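You operate a simulated robot arm through the tools that you are given. There is no shell and no other tool.

You are at the controls of a simulated robot arm. One attempt, no reset.

## Task
Put things in order on the top of the pine table. At the end: the plant food bottle stands where the brown glass jar stood; the small glass dish stands where the cream wax pad stood; the brown glass jar stands where the small glass dish stood; the cream wax pad is on the yellow saucer; whatever was shut is shut again. Leave all else as you found it, and nothing knocked over.

Only the result counts: the job must be done as asked and must still hold three seconds after the hand-in. Knocking over, shifting, dropping, spilling or breaking anything else fails it.

## Robot
A 6-joint arm with a two-finger parallel gripper, fixed in place. Base frame: the origin is at the foot of the arm, x ahead of it, y to its left, z up; the work surface is at about z = 0. Readings come in mm, rad, newtons and seconds.
With the tool pointing down near the work surface it reaches from about 180 to 460 mm from the base axis. Its first joint turns from -1.222 to 1.222 rad. Payload 1.9 kg.
Tool frame: the origin (TCP) lies between the finger pads and is the grasp point; the fingertips stand 23 mm ahead of it; z points along the fingers, y is the line along which they close. The gripper opens to 94 mm. The fingers are 38 mm wide and 10 mm thick; the gripper's body (54 by 96 mm) begins 39 mm behind the TCP.
Orientation is that of the tool frame in the base frame, as a unit quaternion [x, y, z, w]. With the fingers straight down and closing along the base's y, the tool's x points along the base's -x, its y along +y and its z along -z.

## Interface
- The arm moves only by the tool jog_arm. Its argument "moves" is a list of rows, each a list of 7 numbers: the gripper command, from -1 (shut) to 1 (fully open), values between in proportion, then the shift along the tool's x, y, z in mm, then the turn, a rotation vector about the tool's x, y, z in rad. In form: [[claw, dx, dy, dz, ax, ay, az], ...]. A call has 1 to 20 rows; each row shifts and turns the commanded pose from where the row before left it, along the tool's axes as they then stand. Rows are played at 5 a second. More than 50 mm and 0.15 rad between two rows, or a gripper value outside its range, and nothing of the call is played. Where a pose cannot be reached the arm comes as near as it can. A force on the tool above 40 N (or 10 N above the force at the start of the call, whichever is more), or a blocked arm, ends the call early, and 0.2 s more pass. Each finger travels about 108 mm/s and halts on what it meets, pressing with about 35 N; the grip force reading is that of the motor and also rises with nothing between the fingers. The clock runs only during rows and for 0.2 s after the last one: add rows that do not move to give the fingers time. It gives the time, the measured TCP pose, the force on the tool (base axes), the opening and the grip force at its end, in the units of the frame above (readings bear some noise), with the torque about the TCP (base axes, N m) and any sound that the robot's microphone picked up.
- Cameras (640 x 400 px; columns grow to the right, rows downward): "scene" is fixed at [55.4, 315.6, 418.4]; the picture's right is [-0.75, -0.67, 0.00], its down [-0.42, 0.47, -0.78] and it looks along [0.52, -0.58, -0.63] (base axes); focal length 234 px, centre (320, 200). "wrist" rides on the gripper at [86, 16, -74] in the tool frame; the picture's right is [-0.18, 0.98, 0.00], its down [-0.58, -0.11, -0.81] and it looks along [-0.79, -0.15, 0.59] (tool axes); focal length 243 px, centre (320, 200). There is no depth. A picture from a camera that has moved, and an enlarged one, comes with that camera's place and axes in the base frame and with its lens.
- get_image(camera): a new picture of that camera. No time passes.
- inspect(camera, box): a new picture of the part [left, top, right, bottom] of that camera's present view, enlarged. No time passes.
- close_job(): hands the job in; it is judged then, once.

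Nothing tells you positions but the pictures and the camera data. Unless the task says otherwise, let go and move clear before handing in.

The tools are called after ">>>" as name(argument=value, ...) on one line, values as JSON. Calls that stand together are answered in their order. jog_arm: Moves the arm, as the interface text tells. Its arguments: {"type":"object","properties":{"moves":{"type":"array","items":{"type":"array","items":{"type":"number"}}}},"required":["moves"]} The other tools are called the same way: get_image (camera) takes a picture; inspect (camera, box) takes an enlarged picture of a part of a camera's view; close_job () hands the job in.

At the start:

```text
clock: 0.0
tool_pos: [281.6, 7.3, 273.6]
ee_rot: [0.0, 1.0, 0.0, 0.0]
force: [0.0, 0.2, 0.1]
moment: [0.01, 0.01, -0.03]
gripper_width: 94.2
grip_force: 0.1
```

scene: 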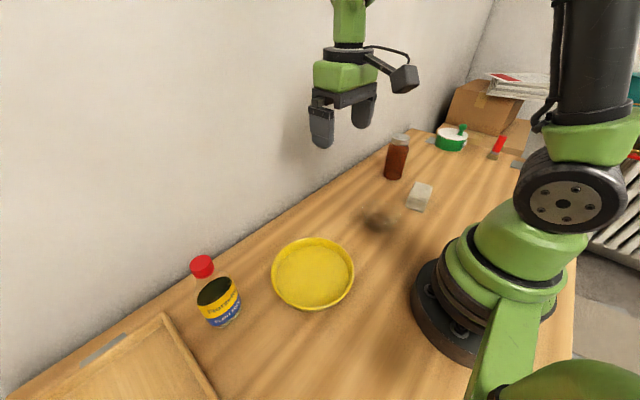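
wrist: 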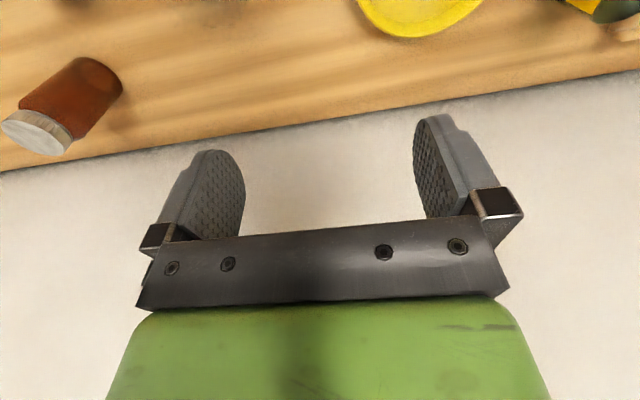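

I see the plant food bottle, a yellow saucer, a brown jar, a pale block (perhaps the wax pad), a green-and-white container further off and a smudge that may be the glass dish. I'll enlarge the scene before planning.

>>> inspect(camera="scene", box=[340, 110, 560, 250])

>>> inspect(camera="scene", box=[0, 220, 380, 400])

>>> inspect(camera="scene", box=[420, 50, 640, 190])

>>> get_image(camera="wrist")

```text
2.86 times, centred on (450, 180) of scene
camera zoom: at [55.4, 315.6, 418.4], right [-0.75, -0.67, 0.0], down [-0.42, 0.47, -0.78], along [0.52, -0.58, -0.63], focal length 668 px, centre (-51, 257)
```

zoom: 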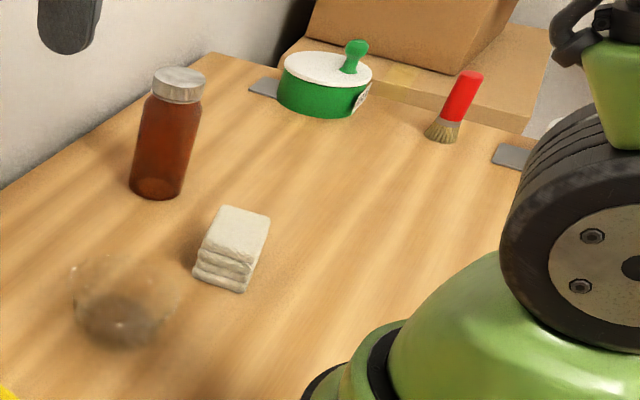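

```text
1.68 times, centred on (190, 310) of scene
camera zoom: at [55.4, 315.6, 418.4], right [-0.75, -0.67, 0.0], down [-0.42, 0.47, -0.78], along [0.52, -0.58, -0.63], focal length 394 px, centre (539, 15)
```

zoom: 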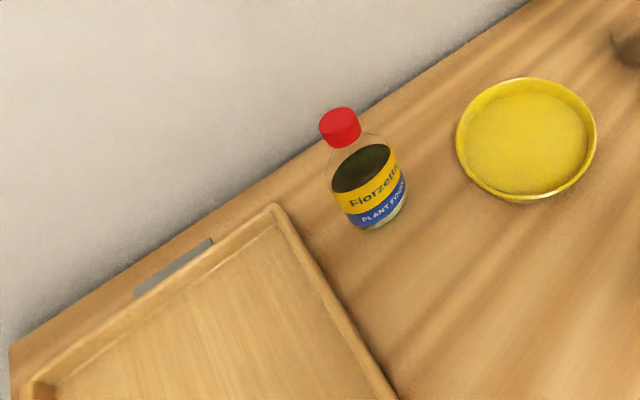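

```text
2.86 times, centred on (530, 120) of scene
camera zoom: at [55.4, 315.6, 418.4], right [-0.75, -0.67, 0.0], down [-0.42, 0.47, -0.78], along [0.52, -0.58, -0.63], focal length 668 px, centre (-280, 429)
```

zoom: 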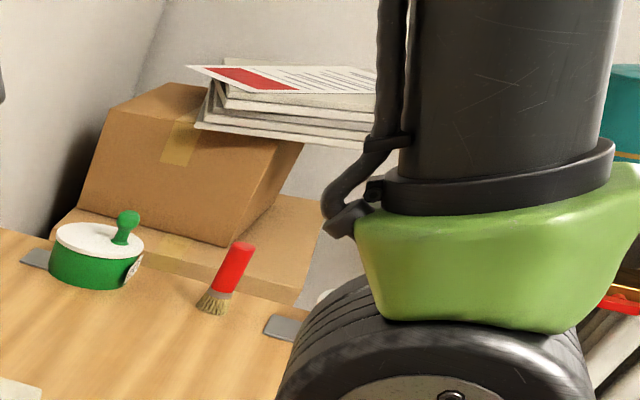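

```text
taken
camera wrist: at [194.4, 23.7, 348.1], right [0.18, 0.98, 0.0], down [0.58, -0.11, 0.81], along [0.79, -0.15, -0.59], focal length 243 px, centre (320, 200)
```

wrist: 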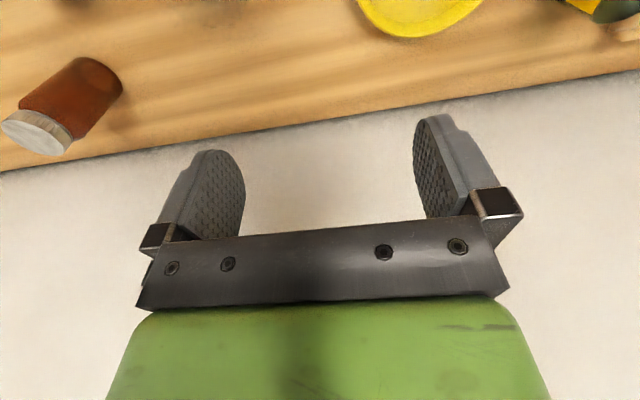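

The dish seems to be a clear glass object at roughly (224,-104) and the pad is the cream block near (188,-243). The jar is near (307,-325), the saucer near (251,120) and the bottle near (302,285). I'll turn the wrist camera towards the right-hand side for a closer look.

>>> jog_arm(moves=[[1, 20, -12, 5, 0, 0, 0], [1, 20, -12, 5, 0, 0, 0], [1, 21, -12, 4, 0, 0, 0], [1, 0, 0, 0, 0, 0, 0.14], [1, 0, 0, 0, 0, 0, 0.14], [1, 0, 0, 0, 0, 0, 0.14], [1, 0, 0, 0, 0, 0, 0.14], [1, 0, 0, 0, 0, 0, 0.14], [1, 0, 0, 0, 0, 0, 0.14], [1, 0, 0, 0, 0, 0, 0.14], [1, 0, 0, 0, 0, 0, 0]])

>>> get_image(camera="wrist")

>>> get_image(camera="scene")

```text
clock: 2.4
tool_pos: [220.5, -28.6, 258.4]
ee_rot: [0.472, 0.882, 0.0, 0.0]
force: [0.0, 0.0, 0.4]
moment: [0.01, 0.02, 0.0]
gripper_width: 94.2
grip_force: 0.0
```

```text
taken
camera wrist: at [185.4, 52.2, 334.2], right [0.92, 0.39, 0.0], down [0.23, -0.54, 0.81], along [0.32, -0.74, -0.59], focal length 243 px, centre (320, 200)
```

wrist: 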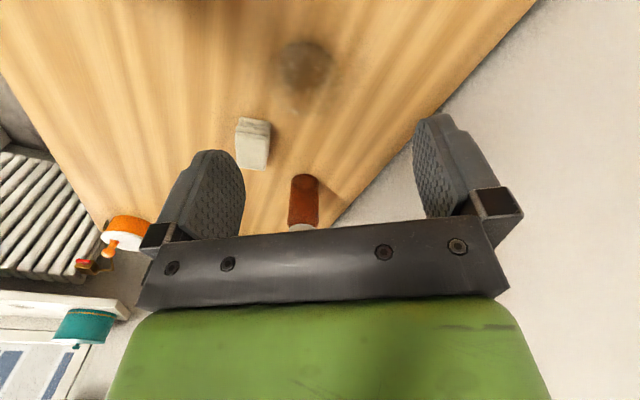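

```text
taken
```

scene: 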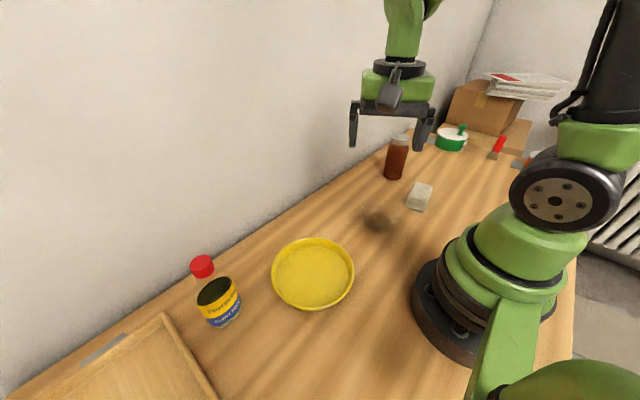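

The dish is nearly invisible, so I'll enlarge it along with the pad and jar.

>>> inspect(camera="wrist", box=[220, 10, 400, 122])

>>> inspect(camera="wrist", box=[200, 90, 380, 240])

>>> inspect(camera="scene", box=[340, 180, 440, 250])

```text
3.56 times, centred on (310, 66) of wrist
camera zoom: at [185.4, 52.2, 334.2], right [0.92, 0.39, 0.0], down [0.23, -0.54, 0.81], along [0.32, -0.74, -0.59], focal length 863 px, centre (356, 676)
```

zoom: 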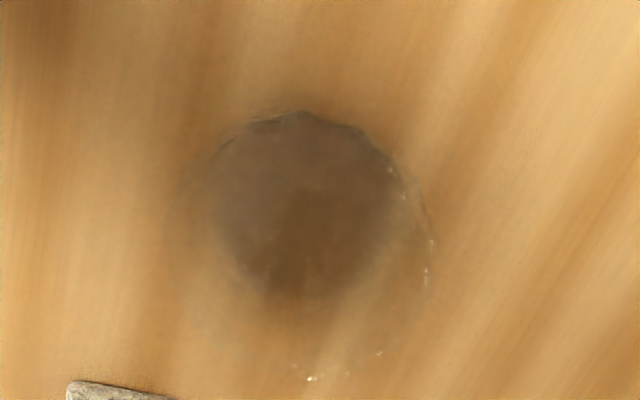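

```text
2.67 times, centred on (290, 165) of wrist
camera zoom: at [185.4, 52.2, 334.2], right [0.92, 0.39, 0.0], down [0.23, -0.54, 0.81], along [0.32, -0.74, -0.59], focal length 647 px, centre (400, 293)
```

zoom: 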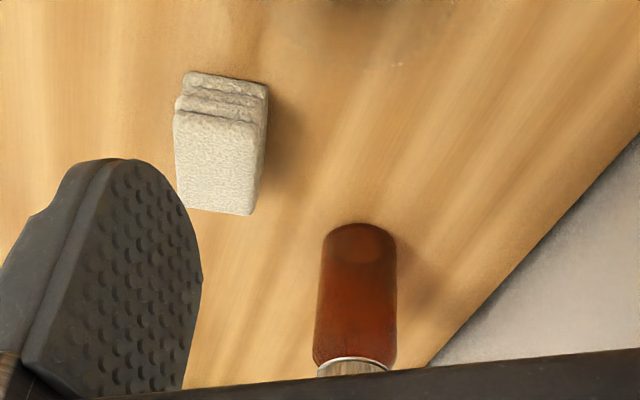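

```text
5.71 times, centred on (390, 215) of scene
camera zoom: at [55.4, 315.6, 418.4], right [-0.75, -0.67, 0.0], down [-0.42, 0.47, -0.78], along [0.52, -0.58, -0.63], focal length 1335 px, centre (-80, 114)
```

zoom: 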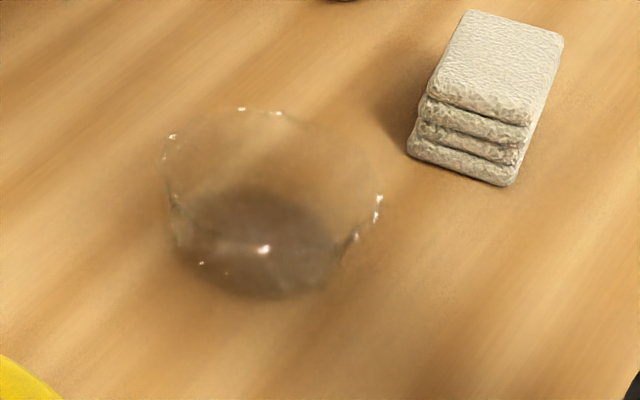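

The dish is a clear open bowl whose rim is about as wide as the gripper's full opening, and the pad is about 80 x 46 x 32 mm, turned by roughly 10°. I'll go lower to see the dish and pad close up before touching anything.

>>> jog_arm(moves=[[1, 0, 0, 34, 0, 0, 0.139], [1, 0, 0, 34, 0, 0, 0.139], [1, 0, 0, 34, 0, 0, 0.14], [1, 0, 0, 0, 0, 0, 0]])

>>> get_image(camera="wrist")

>>> inspect(camera="wrist", box=[240, 60, 400, 180])

```text
clock: 3.4
tool_pos: [219.8, -29.5, 157.2]
ee_rot: [0.644, 0.765, 0.0, 0.0]
force: [0.0, 0.2, 0.4]
moment: [-0.01, 0.0, -0.02]
gripper_width: 93.8
grip_force: 0.0
```

```text
taken
camera wrist: at [220.8, 59.3, 232.5], right [1.0, -0.01, 0.0], down [-0.01, -0.59, 0.81], along [-0.01, -0.81, -0.59], focal length 243 px, centre (320, 200)
```

wrist: 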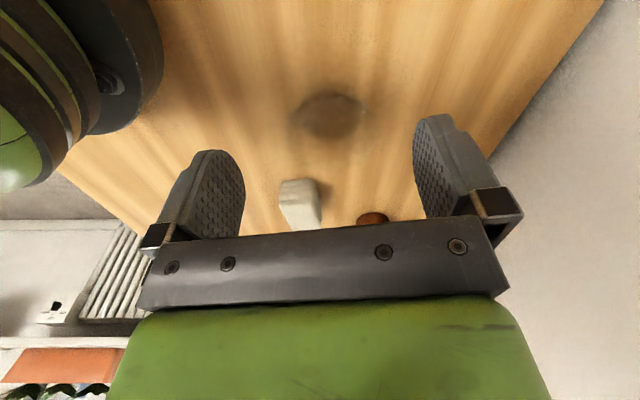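

```text
3.33 times, centred on (320, 120) of wrist
camera zoom: at [220.8, 59.3, 232.5], right [1.0, -0.01, 0.0], down [-0.01, -0.59, 0.81], along [-0.01, -0.81, -0.59], focal length 809 px, centre (320, 467)
```

zoom: 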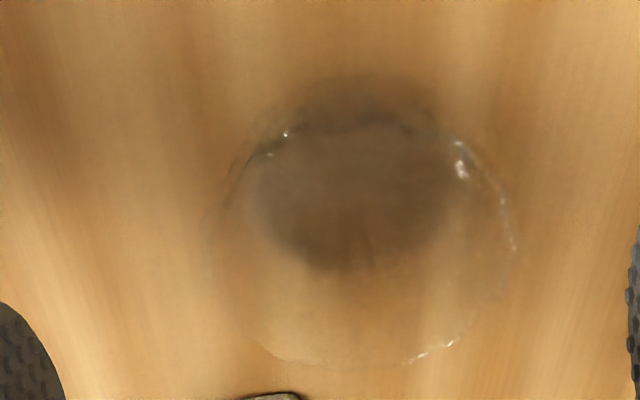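

The bowl's rim is about 90 mm across and sits near (230,-101). I'll back off and go low to see its profile and height.

>>> jog_arm(moves=[[1, 40, 8, 20, 0, 0, 0], [1, 0, 0, 40, 0, 0, 0], [1, 0, 0, 35, 0, 0, 0], [1, 0, 0, 0, 0, 0, 0]])

>>> get_image(camera="wrist")

>>> inspect(camera="wrist", box=[240, 90, 400, 210])

```text
clock: 4.4
tool_pos: [221.2, 12.6, 63.2]
ee_rot: [0.643, 0.766, 0.0, -0.001]
force: [-0.5, 0.4, 0.0]
moment: [0.01, -0.03, 0.03]
gripper_width: 94.1
grip_force: 0.0
```

```text
taken
camera wrist: at [223.0, 100.7, 138.1], right [1.0, -0.01, 0.0], down [-0.01, -0.59, 0.81], along [-0.01, -0.81, -0.59], focal length 243 px, centre (320, 200)
```

wrist: 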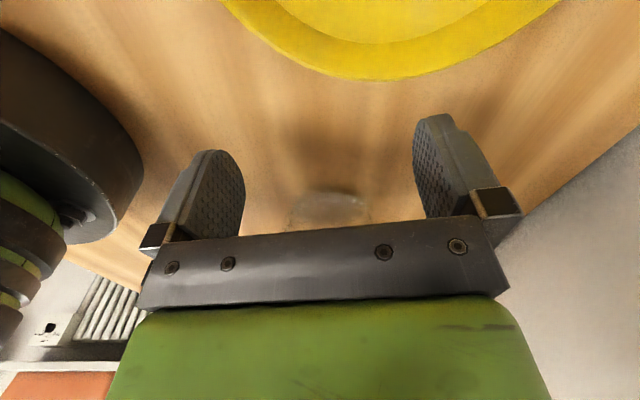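

```text
3.33 times, centred on (320, 150) of wrist
camera zoom: at [223.0, 100.7, 138.1], right [1.0, -0.01, 0.0], down [-0.01, -0.59, 0.81], along [-0.01, -0.81, -0.59], focal length 809 px, centre (320, 367)
```

zoom: 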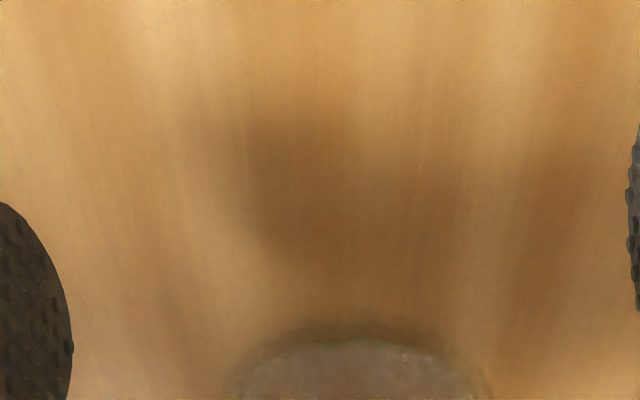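

>>> inspect(camera="wrist", box=[250, 160, 410, 240])

```text
4.00 times, centred on (330, 200) of wrist
camera zoom: at [223.0, 100.7, 138.1], right [1.0, -0.01, 0.0], down [-0.01, -0.59, 0.81], along [-0.01, -0.81, -0.59], focal length 970 px, centre (280, 200)
```

zoom: 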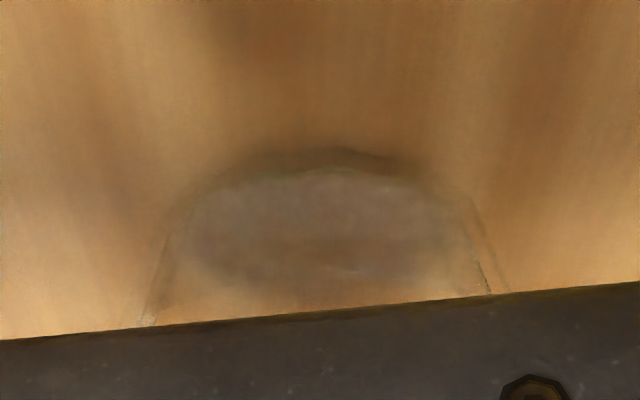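

The profile shows a bowl about 70 mm across at the base, flaring to about 92 mm at a rim roughly 40 mm high, so I'll need to take it by one wall. First I'll raise the arm and move above the wax pad.

>>> jog_arm(moves=[[1, 0, 0, -45, 0, 0, 0], [1, 0, 0, -45, 0, 0, 0], [1, -42.4, -12.4, 0, 0, 0, 0], [1, -42.4, -12.4, 0, 0, 0, 0], [1, -42.4, -12.4, 0, 0, 0, 0], [1, -42.4, -12.4, 0, 0, 0, 0], [1, -42.4, -12.4, 0, 0, 0, 0], [1, -42.5, -12.6, 0, 0, 0, 0], [1, 0, 0, 0, 0, 0, 0]])

>>> get_image(camera="wrist")

>>> get_image(camera="scene")

```text
clock: 6.4
tool_pos: [191.1, -253.2, 151.5]
ee_rot: [0.643, 0.766, 0.0, -0.001]
force: [-0.7, -0.1, -0.4]
moment: [0.03, -0.04, 0.03]
gripper_width: 93.9
grip_force: 0.1
```

```text
taken
camera wrist: at [192.5, -164.2, 226.2], right [1.0, -0.01, 0.0], down [-0.01, -0.59, 0.81], along [-0.01, -0.81, -0.59], focal length 243 px, centre (320, 200)
```

wrist: 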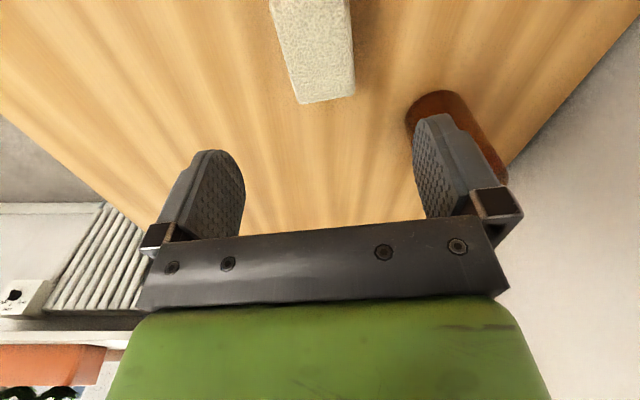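

```text
taken
```

scene: 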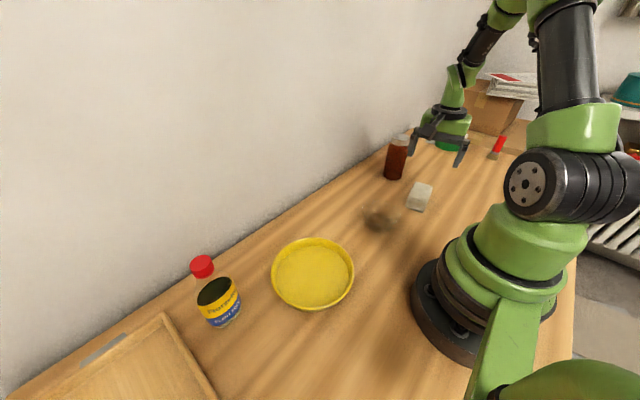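

The pad's centre works out near (190,-247) and it is about 36 mm high. I'll go straight down over it and close on its narrow sides.

>>> jog_arm(moves=[[1, 6, 0, 35, 0, 0, 0], [1, 0, 0, 40, 0, 0, 0], [1, 0, 0, 30, 0, 0, 0], [1, 0, 0, 19, 0, 0, 0], [1, 0, 0, 0, 0, 0, 0]])

>>> get_image(camera="wrist")

>>> inspect(camera="scene", box=[360, 100, 520, 240])

```text
clock: 7.6
tool_pos: [190.7, -245.6, 27.3]
ee_rot: [0.644, 0.765, 0.001, 0.002]
force: [0.7, -0.2, 0.2]
moment: [0.0, 0.0, 0.0]
gripper_width: 94.1
grip_force: 0.0
```

```text
taken
camera wrist: at [192.1, -157.5, 101.9], right [1.0, -0.01, 0.0], down [-0.01, -0.59, 0.81], along [-0.01, -0.81, -0.59], focal length 243 px, centre (320, 200)
```

wrist: 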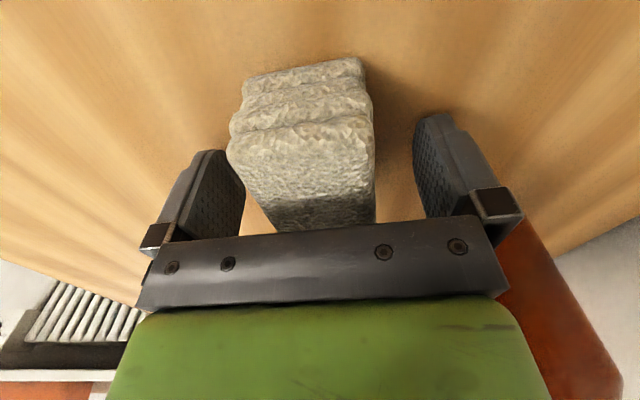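

```text
2.86 times, centred on (440, 170) of scene
camera zoom: at [55.4, 315.6, 418.4], right [-0.75, -0.67, 0.0], down [-0.42, 0.47, -0.78], along [0.52, -0.58, -0.63], focal length 668 px, centre (-23, 286)
```

zoom: 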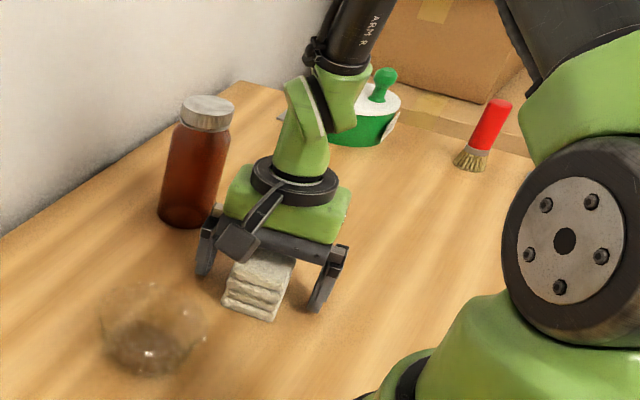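

The fingers straddle the pad evenly and the jar is clear of the right-hand finger. I'll close on the pad now.

>>> jog_arm(moves=[[0.2, 0, 0, 0, 0, 0, 0], [-0.1, 0, 0, 0, 0, 0, 0], [-0.4, 0, 0, 0, 0, 0, 0], [-0.4, 0, 0, 0, 0, 0, 0]])

>>> get_image(camera="wrist")

```text
clock: 8.6
tool_pos: [190.9, -245.2, 27.5]
ee_rot: [0.643, 0.766, 0.001, 0.0]
force: [0.0, 0.6, -0.2]
moment: [-0.02, -0.01, 0.01]
gripper_width: 49.3
grip_force: 34.9
```

```text
taken
camera wrist: at [192.0, -157.5, 102.2], right [1.0, -0.01, 0.0], down [-0.01, -0.59, 0.81], along [-0.01, -0.81, -0.59], focal length 243 px, centre (320, 200)
```

wrist: 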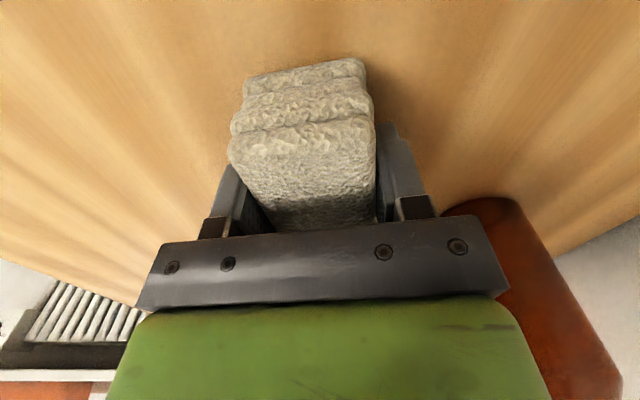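

The pad is held at 49 mm width and didn't shift. I'll lift it and carry it back towards the middle, keeping it high over the dish.

>>> jog_arm(moves=[[-0.4, 0, 0, -10, 0, 0, 0], [-0.4, 0, 0, -30, 0, 0, 0], [-0.4, 0, 0, -40, 0, 0, 0], [-0.4, 0, 0, -40, 0, 0, 0], [-0.4, 0, 0, -35, 0, 0, 0], [-0.4, 39, 14.3, 0, 0, 0, 0], [-0.4, 39, 14.3, 0, 0, 0, 0], [-0.4, 39, 14.3, 0, 0, 0, 0], [-0.4, 39, 14.3, 0, 0, 0, 0], [-0.4, 39, 14.3, 0, 0, 0, 0], [-0.4, 39, 14.3, 0, 0, 0, 0], [-0.4, 0, 0, 0, 0, 0, 0]])

>>> get_image(camera="scene")

>>> get_image(camera="wrist")

```text
clock: 11.2
tool_pos: [234.9, 0.4, 182.8]
ee_rot: [0.643, 0.765, 0.0, 0.0]
force: [-0.9, -0.6, -1.1]
moment: [-0.02, 0.02, 0.05]
gripper_width: 49.3
grip_force: 35.2
```

```text
taken
```

scene: 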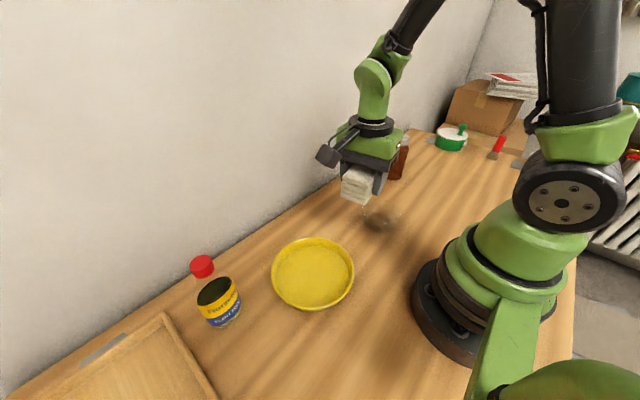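

```text
taken
camera wrist: at [235.9, 87.9, 258.1], right [1.0, -0.01, 0.0], down [-0.01, -0.59, 0.81], along [-0.01, -0.81, -0.59], focal length 243 px, centre (320, 200)
```

wrist: 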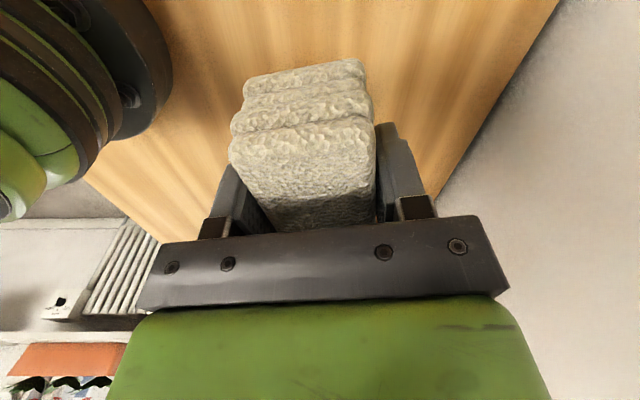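

The pad is held steady. I'll turn the wrist back to its neutral heading and look at the saucer.

>>> jog_arm(moves=[[-0.4, 0, 0, 0, 0, 0, -0.14], [-0.4, 0, 0, 0, 0, 0, -0.14], [-0.4, 0, 0, 0, 0, 0, -0.14], [-0.4, 0, 0, 0, 0, 0, -0.14], [-0.4, 0, 0, 0, 0, 0, -0.14], [-0.4, 0, 0, 0, 0, 0, -0.14], [-0.4, 0, 0, 0, 0, 0, -0.14], [-0.4, 0, 0, 0, 0, 0, -0.14], [-0.4, 0, 0, 0, 0, 0, -0.14], [-0.4, 0, 0, 0, 0, 0, -0.137], [-0.4, 25, 5, 0, 0, 0, 0], [-0.4, 0, 0, 0, 0, 0, 0]])

>>> get_image(camera="wrist")

>>> inspect(camera="scene", box=[240, 210, 400, 330])

```text
clock: 13.8
tool_pos: [209.2, 4.5, 182.4]
ee_rot: [0.0, 1.0, -0.001, 0.0]
force: [0.1, 1.4, -0.7]
moment: [-0.02, 0.02, -0.01]
gripper_width: 49.3
grip_force: 34.7
```

```text
taken
camera wrist: at [122.9, 21.2, 258.0], right [0.18, 0.98, 0.0], down [0.58, -0.11, 0.81], along [0.79, -0.15, -0.59], focal length 243 px, centre (320, 200)
```

wrist: 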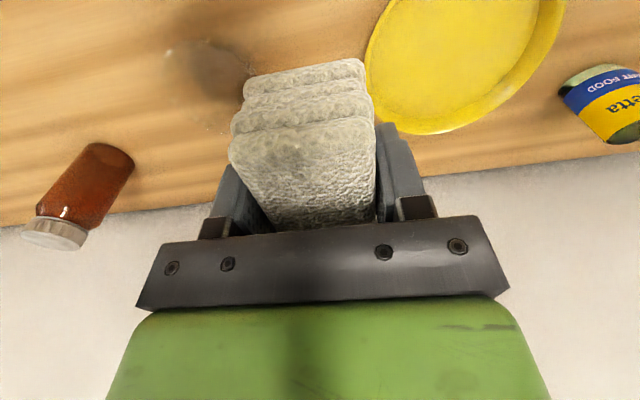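

```text
3.33 times, centred on (320, 270) of scene
camera zoom: at [55.4, 315.6, 418.4], right [-0.75, -0.67, 0.0], down [-0.42, 0.47, -0.78], along [0.52, -0.58, -0.63], focal length 779 px, centre (320, -33)
```

zoom: 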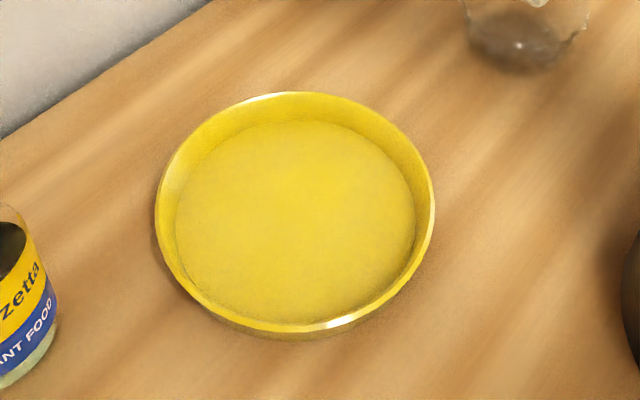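

The saucer centre works out near (247,125), with a floor about 140 mm across. I'll bring the pad over it and lower most of the way.

>>> jog_arm(moves=[[-0.4, -12.6, 40.2, 0, 0, 0, 0], [-0.4, -12.6, 40.2, 0, 0, 0, 0], [-0.4, -12.6, 40.1, 0, 0, 0, 0], [-0.4, 0, 0, 40, 0, 0, 0], [-0.4, 0, 0, 40, 0, 0, 0], [-0.4, 0, 0, 20, 0, 0, 0], [-0.4, 0, 0, 0, 0, 0, 0]])

>>> get_image(camera="wrist")

>>> inspect(camera="scene", box=[220, 150, 420, 330])

```text
clock: 15.4
tool_pos: [247.7, 124.4, 83.2]
ee_rot: [0.001, 1.0, 0.001, 0.0]
force: [0.1, 0.2, -0.2]
moment: [-0.03, 0.02, 0.03]
gripper_width: 49.5
grip_force: 34.6
```

```text
taken
camera wrist: at [160.9, 141.5, 158.2], right [0.19, 0.98, 0.0], down [0.58, -0.11, 0.81], along [0.79, -0.15, -0.59], focal length 243 px, centre (320, 200)
```

wrist: 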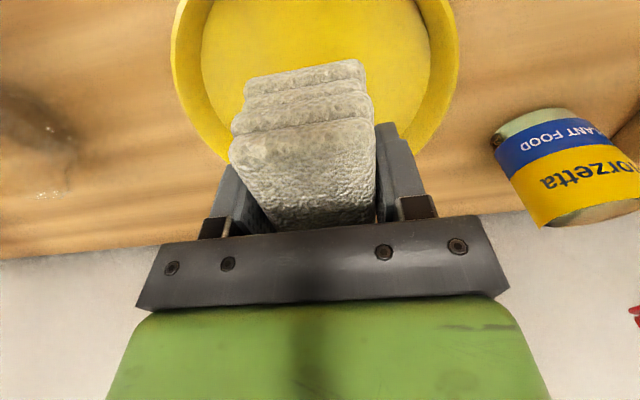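

```text
2.22 times, centred on (320, 240) of scene
camera zoom: at [55.4, 315.6, 418.4], right [-0.75, -0.67, 0.0], down [-0.42, 0.47, -0.78], along [0.52, -0.58, -0.63], focal length 519 px, centre (320, 111)
```

zoom: 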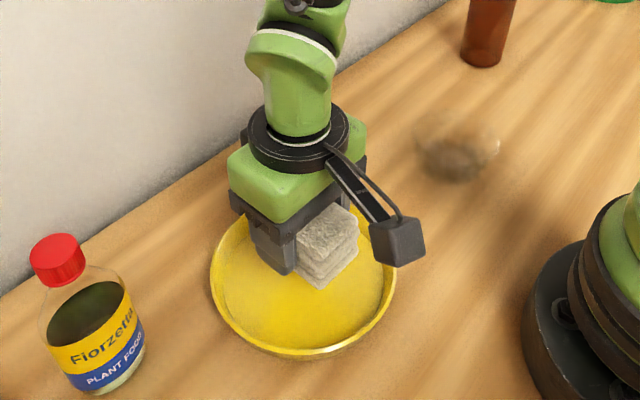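

The pad is centred over the saucer floor. I'll lower it gently the rest of the way.

>>> jog_arm(moves=[[-0.4, 0, 0, 30, 0, 0, 0], [-0.4, 0, 0, 10, 0, 0, 0], [-0.4, 0, 0, 3, 0, 0, 0], [-0.4, 0, 0, 2, 0, 0, 0], [-0.4, 0, 0, 0, 0, 0, 0]])

>>> inspect(camera="scene", box=[240, 200, 400, 330])

```text
clock: 16.6
tool_pos: [247.7, 125.0, 37.2]
ee_rot: [0.0, 1.0, -0.001, 0.0]
force: [0.3, -0.3, -0.6]
moment: [0.0, 0.01, 0.0]
gripper_width: 49.4
grip_force: 34.9
```

```text
3.08 times, centred on (320, 265) of scene
camera zoom: at [55.4, 315.6, 418.4], right [-0.75, -0.67, 0.0], down [-0.42, 0.47, -0.78], along [0.52, -0.58, -0.63], focal length 719 px, centre (320, 0)
```

zoom: 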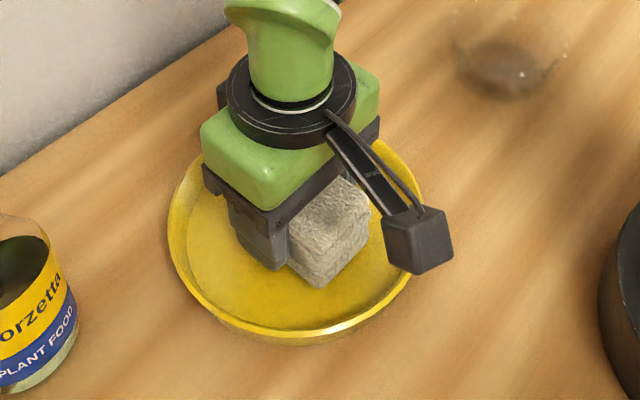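

>>> jog_arm(moves=[[-0.4, 0, 0, 1.5, 0, 0, 0], [-0.4, 0, 0, 1.5, 0, 0, 0], [-0.4, 0, 0, 0, 0, 0, 0]])

```text
clock: 17.4
tool_pos: [246.8, 126.0, 35.2]
ee_rot: [0.0, 1.0, 0.0, 0.0]
force: [-0.1, 0.1, -1.6]
moment: [-0.01, -0.01, 0.02]
gripper_width: 49.4
grip_force: 34.8
```

>>> jog_arm(moves=[[-0.4, 0, 0, 1, 0, 0, 0], [-0.4, 0, 0, 1, 0, 0, 0], [-0.4, 0, 0, 0, 0, 0, 0]])

```text
clock: 18.2
tool_pos: [247.2, 125.3, 33.6]
ee_rot: [0.0, 1.0, 0.0, 0.0]
force: [-0.1, -0.3, -0.6]
moment: [-0.02, 0.03, 0.0]
gripper_width: 49.2
grip_force: 35.0
```

>>> jog_arm(moves=[[-0.4, 0, 0, 1, 0, 0, 0], [-0.4, 0, 0, 1, 0, 0, 0], [-0.4, 0, 0, 0, 0, 0, 0]])

```text
clock: 18.8
tool_pos: [247.3, 124.6, 33.1]
ee_rot: [0.001, 1.0, 0.001, 0.001]
force: [-1.9, 0.8, 11.2]
moment: [-0.02, 0.22, 0.02]
gripper_width: 49.4
grip_force: 35.2
stopped in row 3: the force on the tool passed its limit at 46 N (the readings are from after the stop); the commanded pose is now the measured one
```

The pad has touched the saucer floor. I'll open just enough to release it and then rise straight up.

>>> jog_arm(moves=[[-0.4, 0, 0, -0.5, 0, 0, 0], [0.35, 0, 0, 0, 0, 0, 0], [0.35, 0, 0, 0, 0, 0, 0], [0.35, 0, 0, 0, 0, 0, 0]])

>>> inspect(camera="scene", box=[240, 200, 400, 330])

>>> get_image(camera="wrist")

```text
clock: 19.8
tool_pos: [247.6, 124.8, 33.0]
ee_rot: [0.001, 1.0, 0.001, 0.0]
force: [0.2, 0.7, 0.3]
moment: [-0.01, 0.03, 0.0]
gripper_width: 63.4
grip_force: 0.1
```

```text
3.08 times, centred on (320, 265) of scene
camera zoom: at [55.4, 315.6, 418.4], right [-0.75, -0.67, 0.0], down [-0.42, 0.47, -0.78], along [0.52, -0.58, -0.63], focal length 719 px, centre (320, 0)
```

zoom: 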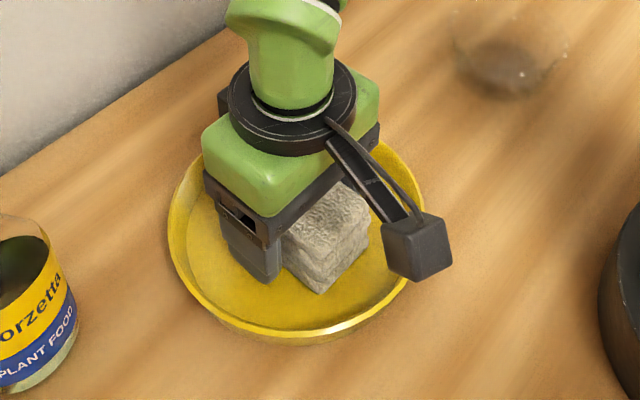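

```text
taken
camera wrist: at [161.0, 141.7, 108.1], right [0.19, 0.98, 0.0], down [0.58, -0.11, 0.81], along [0.79, -0.15, -0.59], focal length 243 px, centre (320, 200)
```

wrist: 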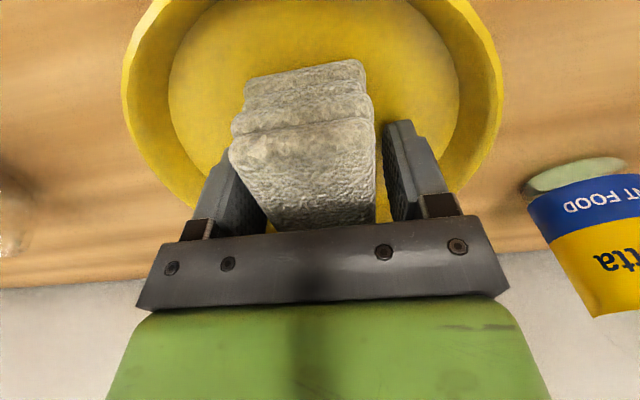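

The pad is resting in the saucer. I'll rise, turn the wrist to look along -y, and go above the dish's right-hand wall.

>>> jog_arm(moves=[[0.35, 0, 0, -20, 0, 0, 0], [0.35, 0, 0, -40, 0, 0, 0], [0.35, 0, 0, -40, 0, 0, 0], [0.35, 0, 0, -35, 0, 0, 0], [0.35, 2.5, -45, 0, 0, 0, 0], [0.35, 2.5, -45, 0, 0, 0, 0], [0.35, 2.5, -45, 0, 0, 0, 0], [0.35, 0, 0, 0, 0, 0, 0.1428], [0.35, 0, 0, 0, 0, 0, 0.1428], [0.35, 0, 0, 0, 0, 0, 0.1428], [0.35, 0, 0, 0, 0, 0, 0.1428], [0.35, 0, 0, 0, 0, 0, 0.1428], [0.35, 0, 0, 0, 0, 0, 0.1428], [0.35, 0, 0, 0, 0, 0, 0.1428], [0.35, 0, 0, 0, 0, 0, 0.1428], [0.35, 0, 0, 0, 0, 0, 0.1428], [0.35, 0, 0, 0, 0, 0, 0.1428], [0.35, 0, 0, 0, 0, 0, 0.1428], [0.1, 0, 0, 0, 0, 0, 0]])

>>> get_image(camera="scene")

>>> get_image(camera="wrist")

```text
clock: 23.8
tool_pos: [240.9, -10.9, 168.6]
ee_rot: [0.708, 0.706, 0.001, 0.0]
force: [0.5, -0.1, 0.1]
moment: [-0.01, 0.02, 0.01]
gripper_width: 51.6
grip_force: 0.1
```

```text
taken
```

scene: 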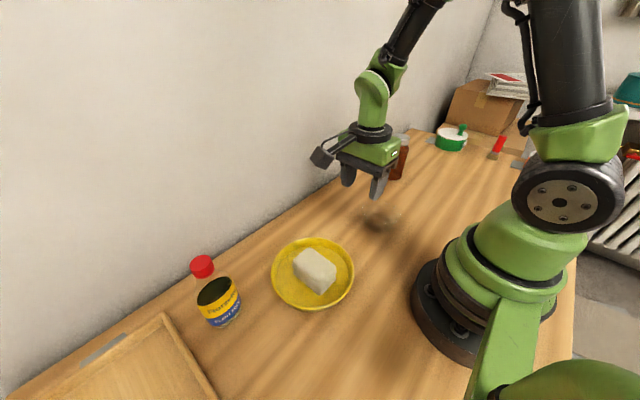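

```text
taken
camera wrist: at [256.2, 76.7, 243.1], right [0.98, -0.19, 0.0], down [-0.11, -0.58, 0.81], along [-0.15, -0.79, -0.59], focal length 243 px, centre (320, 200)
```

wrist: 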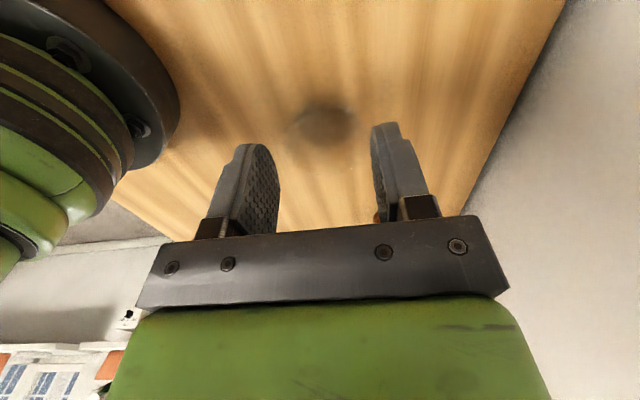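

>>> inspect(camera="wrist", box=[260, 70, 400, 170])

>>> inspect(camera="scene", box=[345, 190, 415, 245])

```text
4.00 times, centred on (330, 120) of wrist
camera zoom: at [256.2, 76.7, 243.1], right [0.98, -0.19, 0.0], down [-0.11, -0.58, 0.81], along [-0.15, -0.79, -0.59], focal length 970 px, centre (280, 520)
```

zoom: 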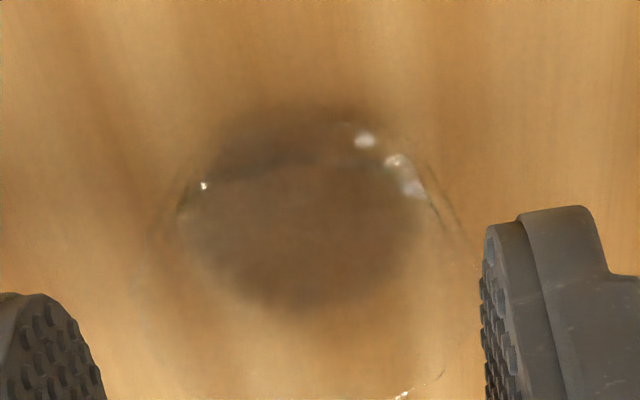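

```text
7.27 times, centred on (380, 218) of scene
camera zoom: at [55.4, 315.6, 418.4], right [-0.75, -0.67, 0.0], down [-0.42, 0.47, -0.78], along [0.52, -0.58, -0.63], focal length 1700 px, centre (-116, 73)
```

zoom: 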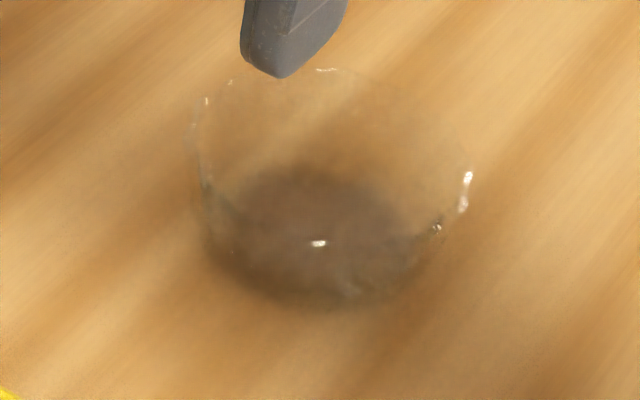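

The pad is safely in the saucer. The bowl's centre now works out near (232,-106), about 30 mm high with a 92–95 mm rim, so I'll pinch its left wall. I'll turn back to the neutral heading and look at that wall from the side.

>>> jog_arm(moves=[[0.1, 0, 0, 0, 0, 0, -0.1428], [0.1, 0, 0, 0, 0, 0, -0.1428], [0.1, 0, 0, 0, 0, 0, -0.1428], [0.1, 0, 0, 0, 0, 0, -0.1428], [0.1, 0, 0, 0, 0, 0, -0.1428], [0.1, 0, 0, 0, 0, 0, -0.1428], [0.1, 0, 0, 0, 0, 0, -0.1428], [0.1, 0, 0, 0, 0, 0, -0.1428], [0.1, 0, 0, 0, 0, 0, -0.1428], [0.1, 0, 0, 0, 0, 0, -0.1428], [0.1, 0, 0, 0, 0, 0, -0.1428], [0.1, 13.7, -23, 16, 0, 0, 0], [0.1, 13.7, -23, 16, 0, 0, 0], [0.1, 13.7, -23, 16, 0, 0, 0], [0.1, 0, 0, 0, 0, 0, 0]])

>>> get_image(camera="wrist")

>>> inspect(camera="wrist", box=[220, 60, 380, 180])

```text
clock: 27.0
tool_pos: [198.0, -79.2, 119.4]
ee_rot: [0.0, 1.0, 0.0, 0.001]
force: [0.4, 0.5, 0.0]
moment: [-0.02, 0.01, -0.01]
gripper_width: 51.7
grip_force: 0.0
```

```text
taken
camera wrist: at [112.2, -62.4, 194.2], right [0.19, 0.98, 0.0], down [0.58, -0.11, 0.81], along [0.79, -0.15, -0.59], focal length 243 px, centre (320, 200)
```

wrist: 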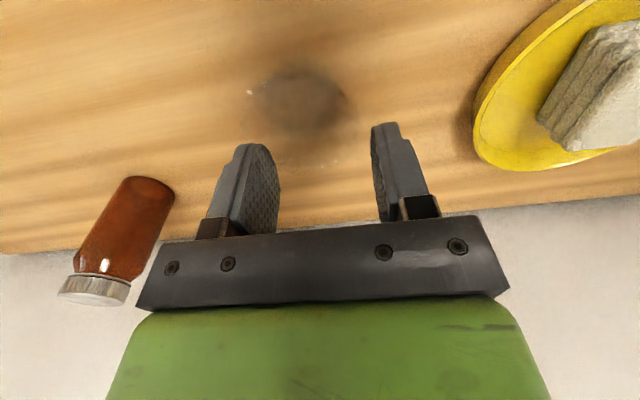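

```text
3.33 times, centred on (300, 120) of wrist
camera zoom: at [112.2, -62.4, 194.2], right [0.19, 0.98, 0.0], down [0.58, -0.11, 0.81], along [0.79, -0.15, -0.59], focal length 809 px, centre (387, 467)
```

zoom: 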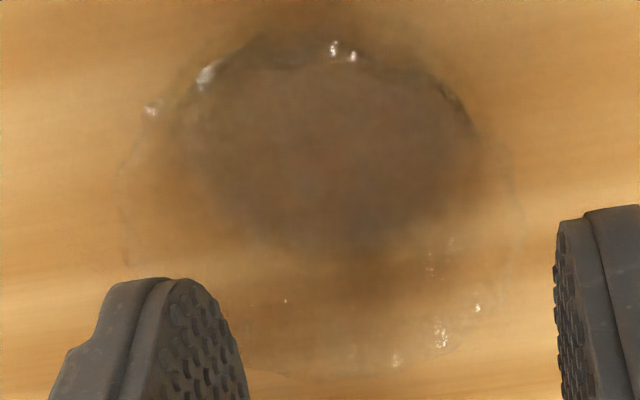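

I take the bowl centre as (231.5,-101). I'll tilt the fingers about 11° to match its flared wall and come down to just above the rim on the +y side to check alignment.

>>> jog_arm(moves=[[-0.06, -33.5, 18.8, 0, 0, 0, 0], [-0.06, 0, 0, 0, 0.1, 0, 0], [-0.06, 0, 0, 0, 0.1, 0, 0], [-0.06, 0, 4.4, 21.6, 0, 0, 0], [-0.06, 0, 4.4, 21.6, 0, 0, 0], [-0.06, 0, 0, 0, 0, 0, 0]])

>>> get_image(camera="wrist")

>>> inspect(camera="wrist", box=[120, 0, 440, 200])

>>> inspect(camera="scene", box=[310, 150, 450, 250])

```text
clock: 28.4
tool_pos: [232.9, -58.8, 76.5]
ee_rot: [0.0, 0.995, -0.099, 0.001]
force: [-0.2, 0.4, 0.8]
moment: [0.0, -0.01, 0.01]
gripper_width: 44.1
grip_force: 0.1
```

```text
taken
camera wrist: at [145.9, -28.5, 145.7], right [0.19, 0.96, -0.19], down [0.58, 0.05, 0.81], along [0.79, -0.26, -0.55], focal length 243 px, centre (320, 200)
```

wrist: 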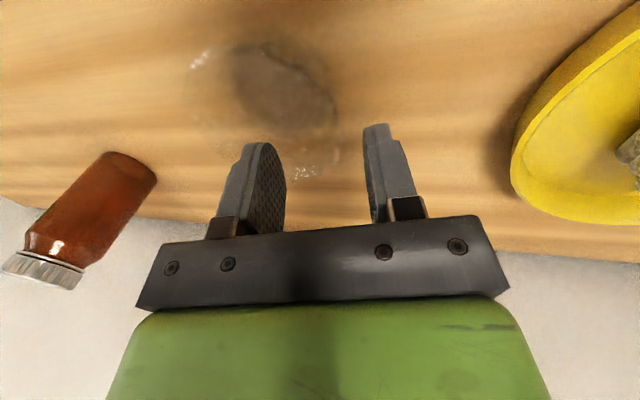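

```text
2.00 times, centred on (280, 100) of wrist
camera zoom: at [145.9, -28.5, 145.7], right [0.19, 0.96, -0.19], down [0.58, 0.05, 0.81], along [0.79, -0.26, -0.55], focal length 485 px, centre (400, 400)
```

zoom: 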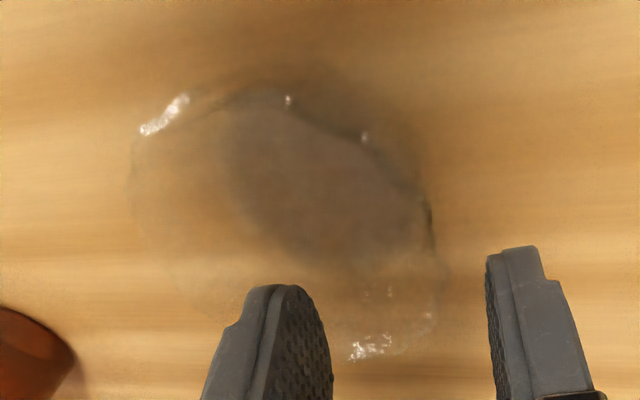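

```text
4.00 times, centred on (380, 200) of scene
camera zoom: at [55.4, 315.6, 418.4], right [-0.75, -0.67, 0.0], down [-0.42, 0.47, -0.78], along [0.52, -0.58, -0.63], focal length 935 px, centre (80, 200)
```

zoom: 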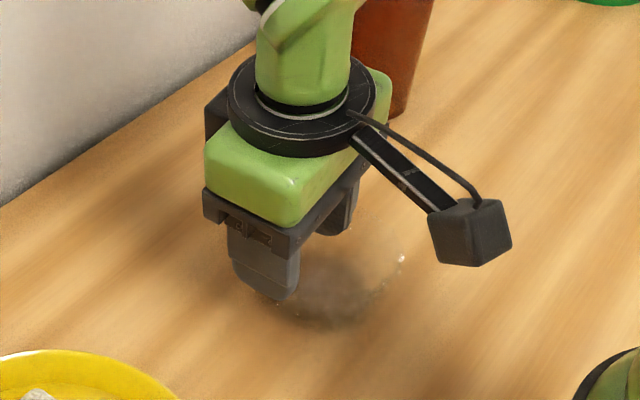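

The rim's left edge shows up right where I predicted, between the fingers. I'll lower the fingers either side of the wall.

>>> jog_arm(moves=[[-0.06, 0, 3, 14.7, 0, 0, 0], [-0.06, 0, 2.4, 12, 0, 0, 0], [-0.06, 0, 1.6, 8, 0, 0, 0], [-0.06, 0, 0.9, 4.5, 0, 0, 0], [-0.06, 0, 0, 0, 0, 0, 0]])

>>> inspect(camera="wrist", box=[120, 0, 440, 200])

>>> inspect(camera="scene", box=[310, 150, 450, 250])

```text
clock: 29.6
tool_pos: [231.9, -59.9, 35.2]
ee_rot: [0.001, 0.995, -0.1, 0.002]
force: [-0.2, -0.1, 0.1]
moment: [0.01, -0.03, 0.0]
gripper_width: 44.2
grip_force: 0.0
```

```text
2.00 times, centred on (280, 100) of wrist
camera zoom: at [145.8, -28.8, 105.9], right [0.19, 0.96, -0.19], down [0.58, 0.05, 0.81], along [0.79, -0.26, -0.55], focal length 485 px, centre (400, 400)
```

zoom: 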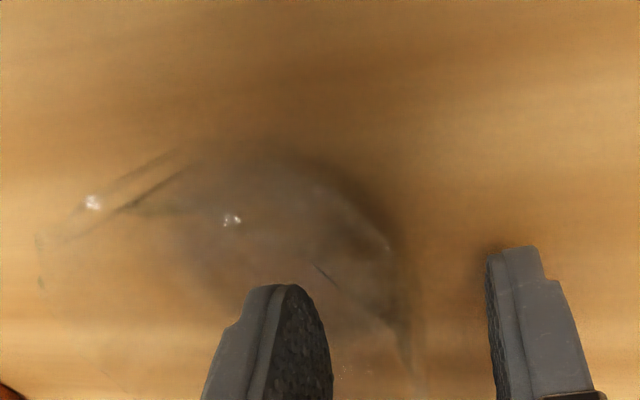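

```text
4.00 times, centred on (380, 200) of scene
camera zoom: at [55.4, 315.6, 418.4], right [-0.75, -0.67, 0.0], down [-0.42, 0.47, -0.78], along [0.52, -0.58, -0.63], focal length 935 px, centre (80, 200)
```

zoom: 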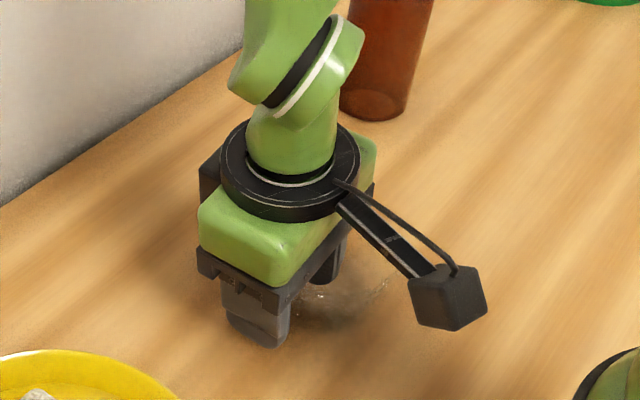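

No contact on the way down, and the wall sits midway between the fingers. I'll close slowly.

>>> jog_arm(moves=[[-0.2, 0, 0, 0, 0, 0, 0], [-0.35, 0, 0, 0, 0, 0, 0], [-0.45, 0, 0, 0, 0, 0, 0], [-0.55, 0, 0, 0, 0, 0, 0], [-0.65, 0, 0, 0, 0, 0, 0], [-0.75, 0, 0, 0, 0, 0, 0], [-0.85, 0, 0, 0, 0, 0, 0], [-1, 0, 0, 0, 0, 0, 0], [-1, 0, 0, 0, 0, 0, 0]])

>>> inspect(camera="wrist", box=[120, 0, 440, 200])

>>> inspect(camera="scene", box=[310, 150, 450, 250])

```text
clock: 31.6
tool_pos: [232.3, -61.5, 36.6]
ee_rot: [0.002, 0.995, -0.099, 0.0]
force: [-2.1, 0.2, 16.9]
moment: [-1.12, 0.1, -0.21]
gripper_width: 11.7
grip_force: 35.0
```

```text
2.00 times, centred on (280, 100) of wrist
camera zoom: at [145.9, -28.9, 106.1], right [0.19, 0.96, -0.19], down [0.58, 0.05, 0.81], along [0.79, -0.26, -0.55], focal length 485 px, centre (400, 400)
```

zoom: 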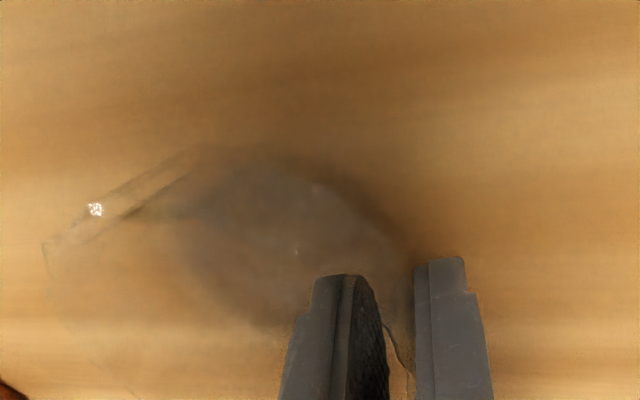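

```text
4.00 times, centred on (380, 200) of scene
camera zoom: at [55.4, 315.6, 418.4], right [-0.75, -0.67, 0.0], down [-0.42, 0.47, -0.78], along [0.52, -0.58, -0.63], focal length 935 px, centre (80, 200)
```

zoom: 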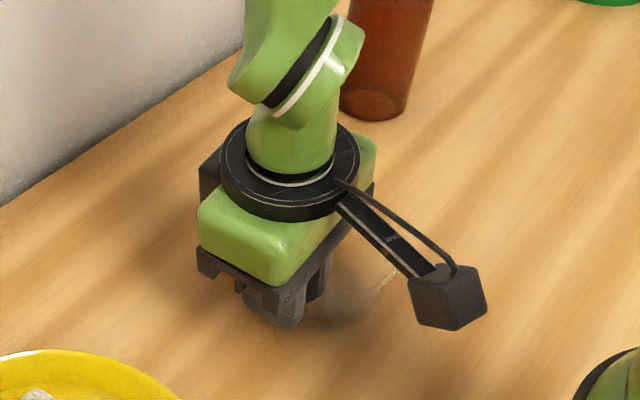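

It's gripped, but the moment shows the wall flares more than the finger tilt, so the bowl is pressing on its far side. I'll open slightly, add about 0.1 rad of tilt and grip again.

>>> jog_arm(moves=[[-0.6, 0, 0, 0, 0, 0, 0], [-0.35, 0, 0, 0, 0, 0, 0], [-0.35, 0, 0, 0, 0.1, 0, 0], [-0.35, 0, 0, 0, 0, 0, 0], [-0.5, 0, 0, 0, 0, 0, 0], [-0.6, 0, 0, 0, 0, 0, 0], [-0.7, 0, 0, 0, 0, 0, 0], [-0.8, 0, 0, 0, 0, 0, 0], [-0.9, 0, 0, 0, 0, 0, 0], [-1, 0, 0, 0, 0, 0, 0], [-1, 0, 0, 0, 0, 0, 0]])

>>> inspect(camera="wrist", box=[120, 0, 440, 200])

```text
clock: 34.0
tool_pos: [232.5, -59.4, 36.5]
ee_rot: [0.001, 0.989, -0.149, 0.001]
force: [0.1, -0.7, 0.0]
moment: [0.04, 0.01, 0.03]
gripper_width: 10.9
grip_force: 34.9
```

```text
2.00 times, centred on (280, 100) of wrist
camera zoom: at [145.8, -22.0, 102.7], right [0.19, 0.94, -0.29], down [0.58, 0.13, 0.8], along [0.79, -0.32, -0.52], focal length 485 px, centre (400, 400)
```

zoom: 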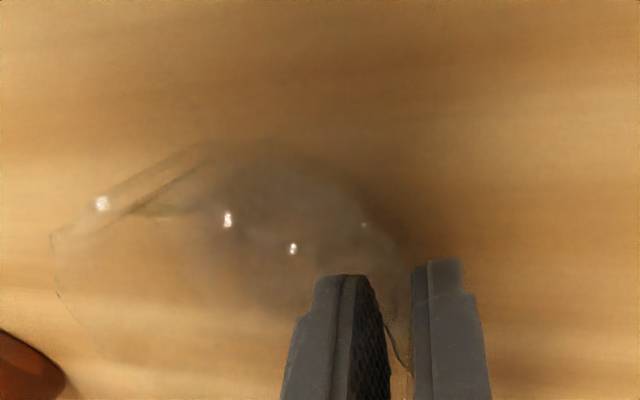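

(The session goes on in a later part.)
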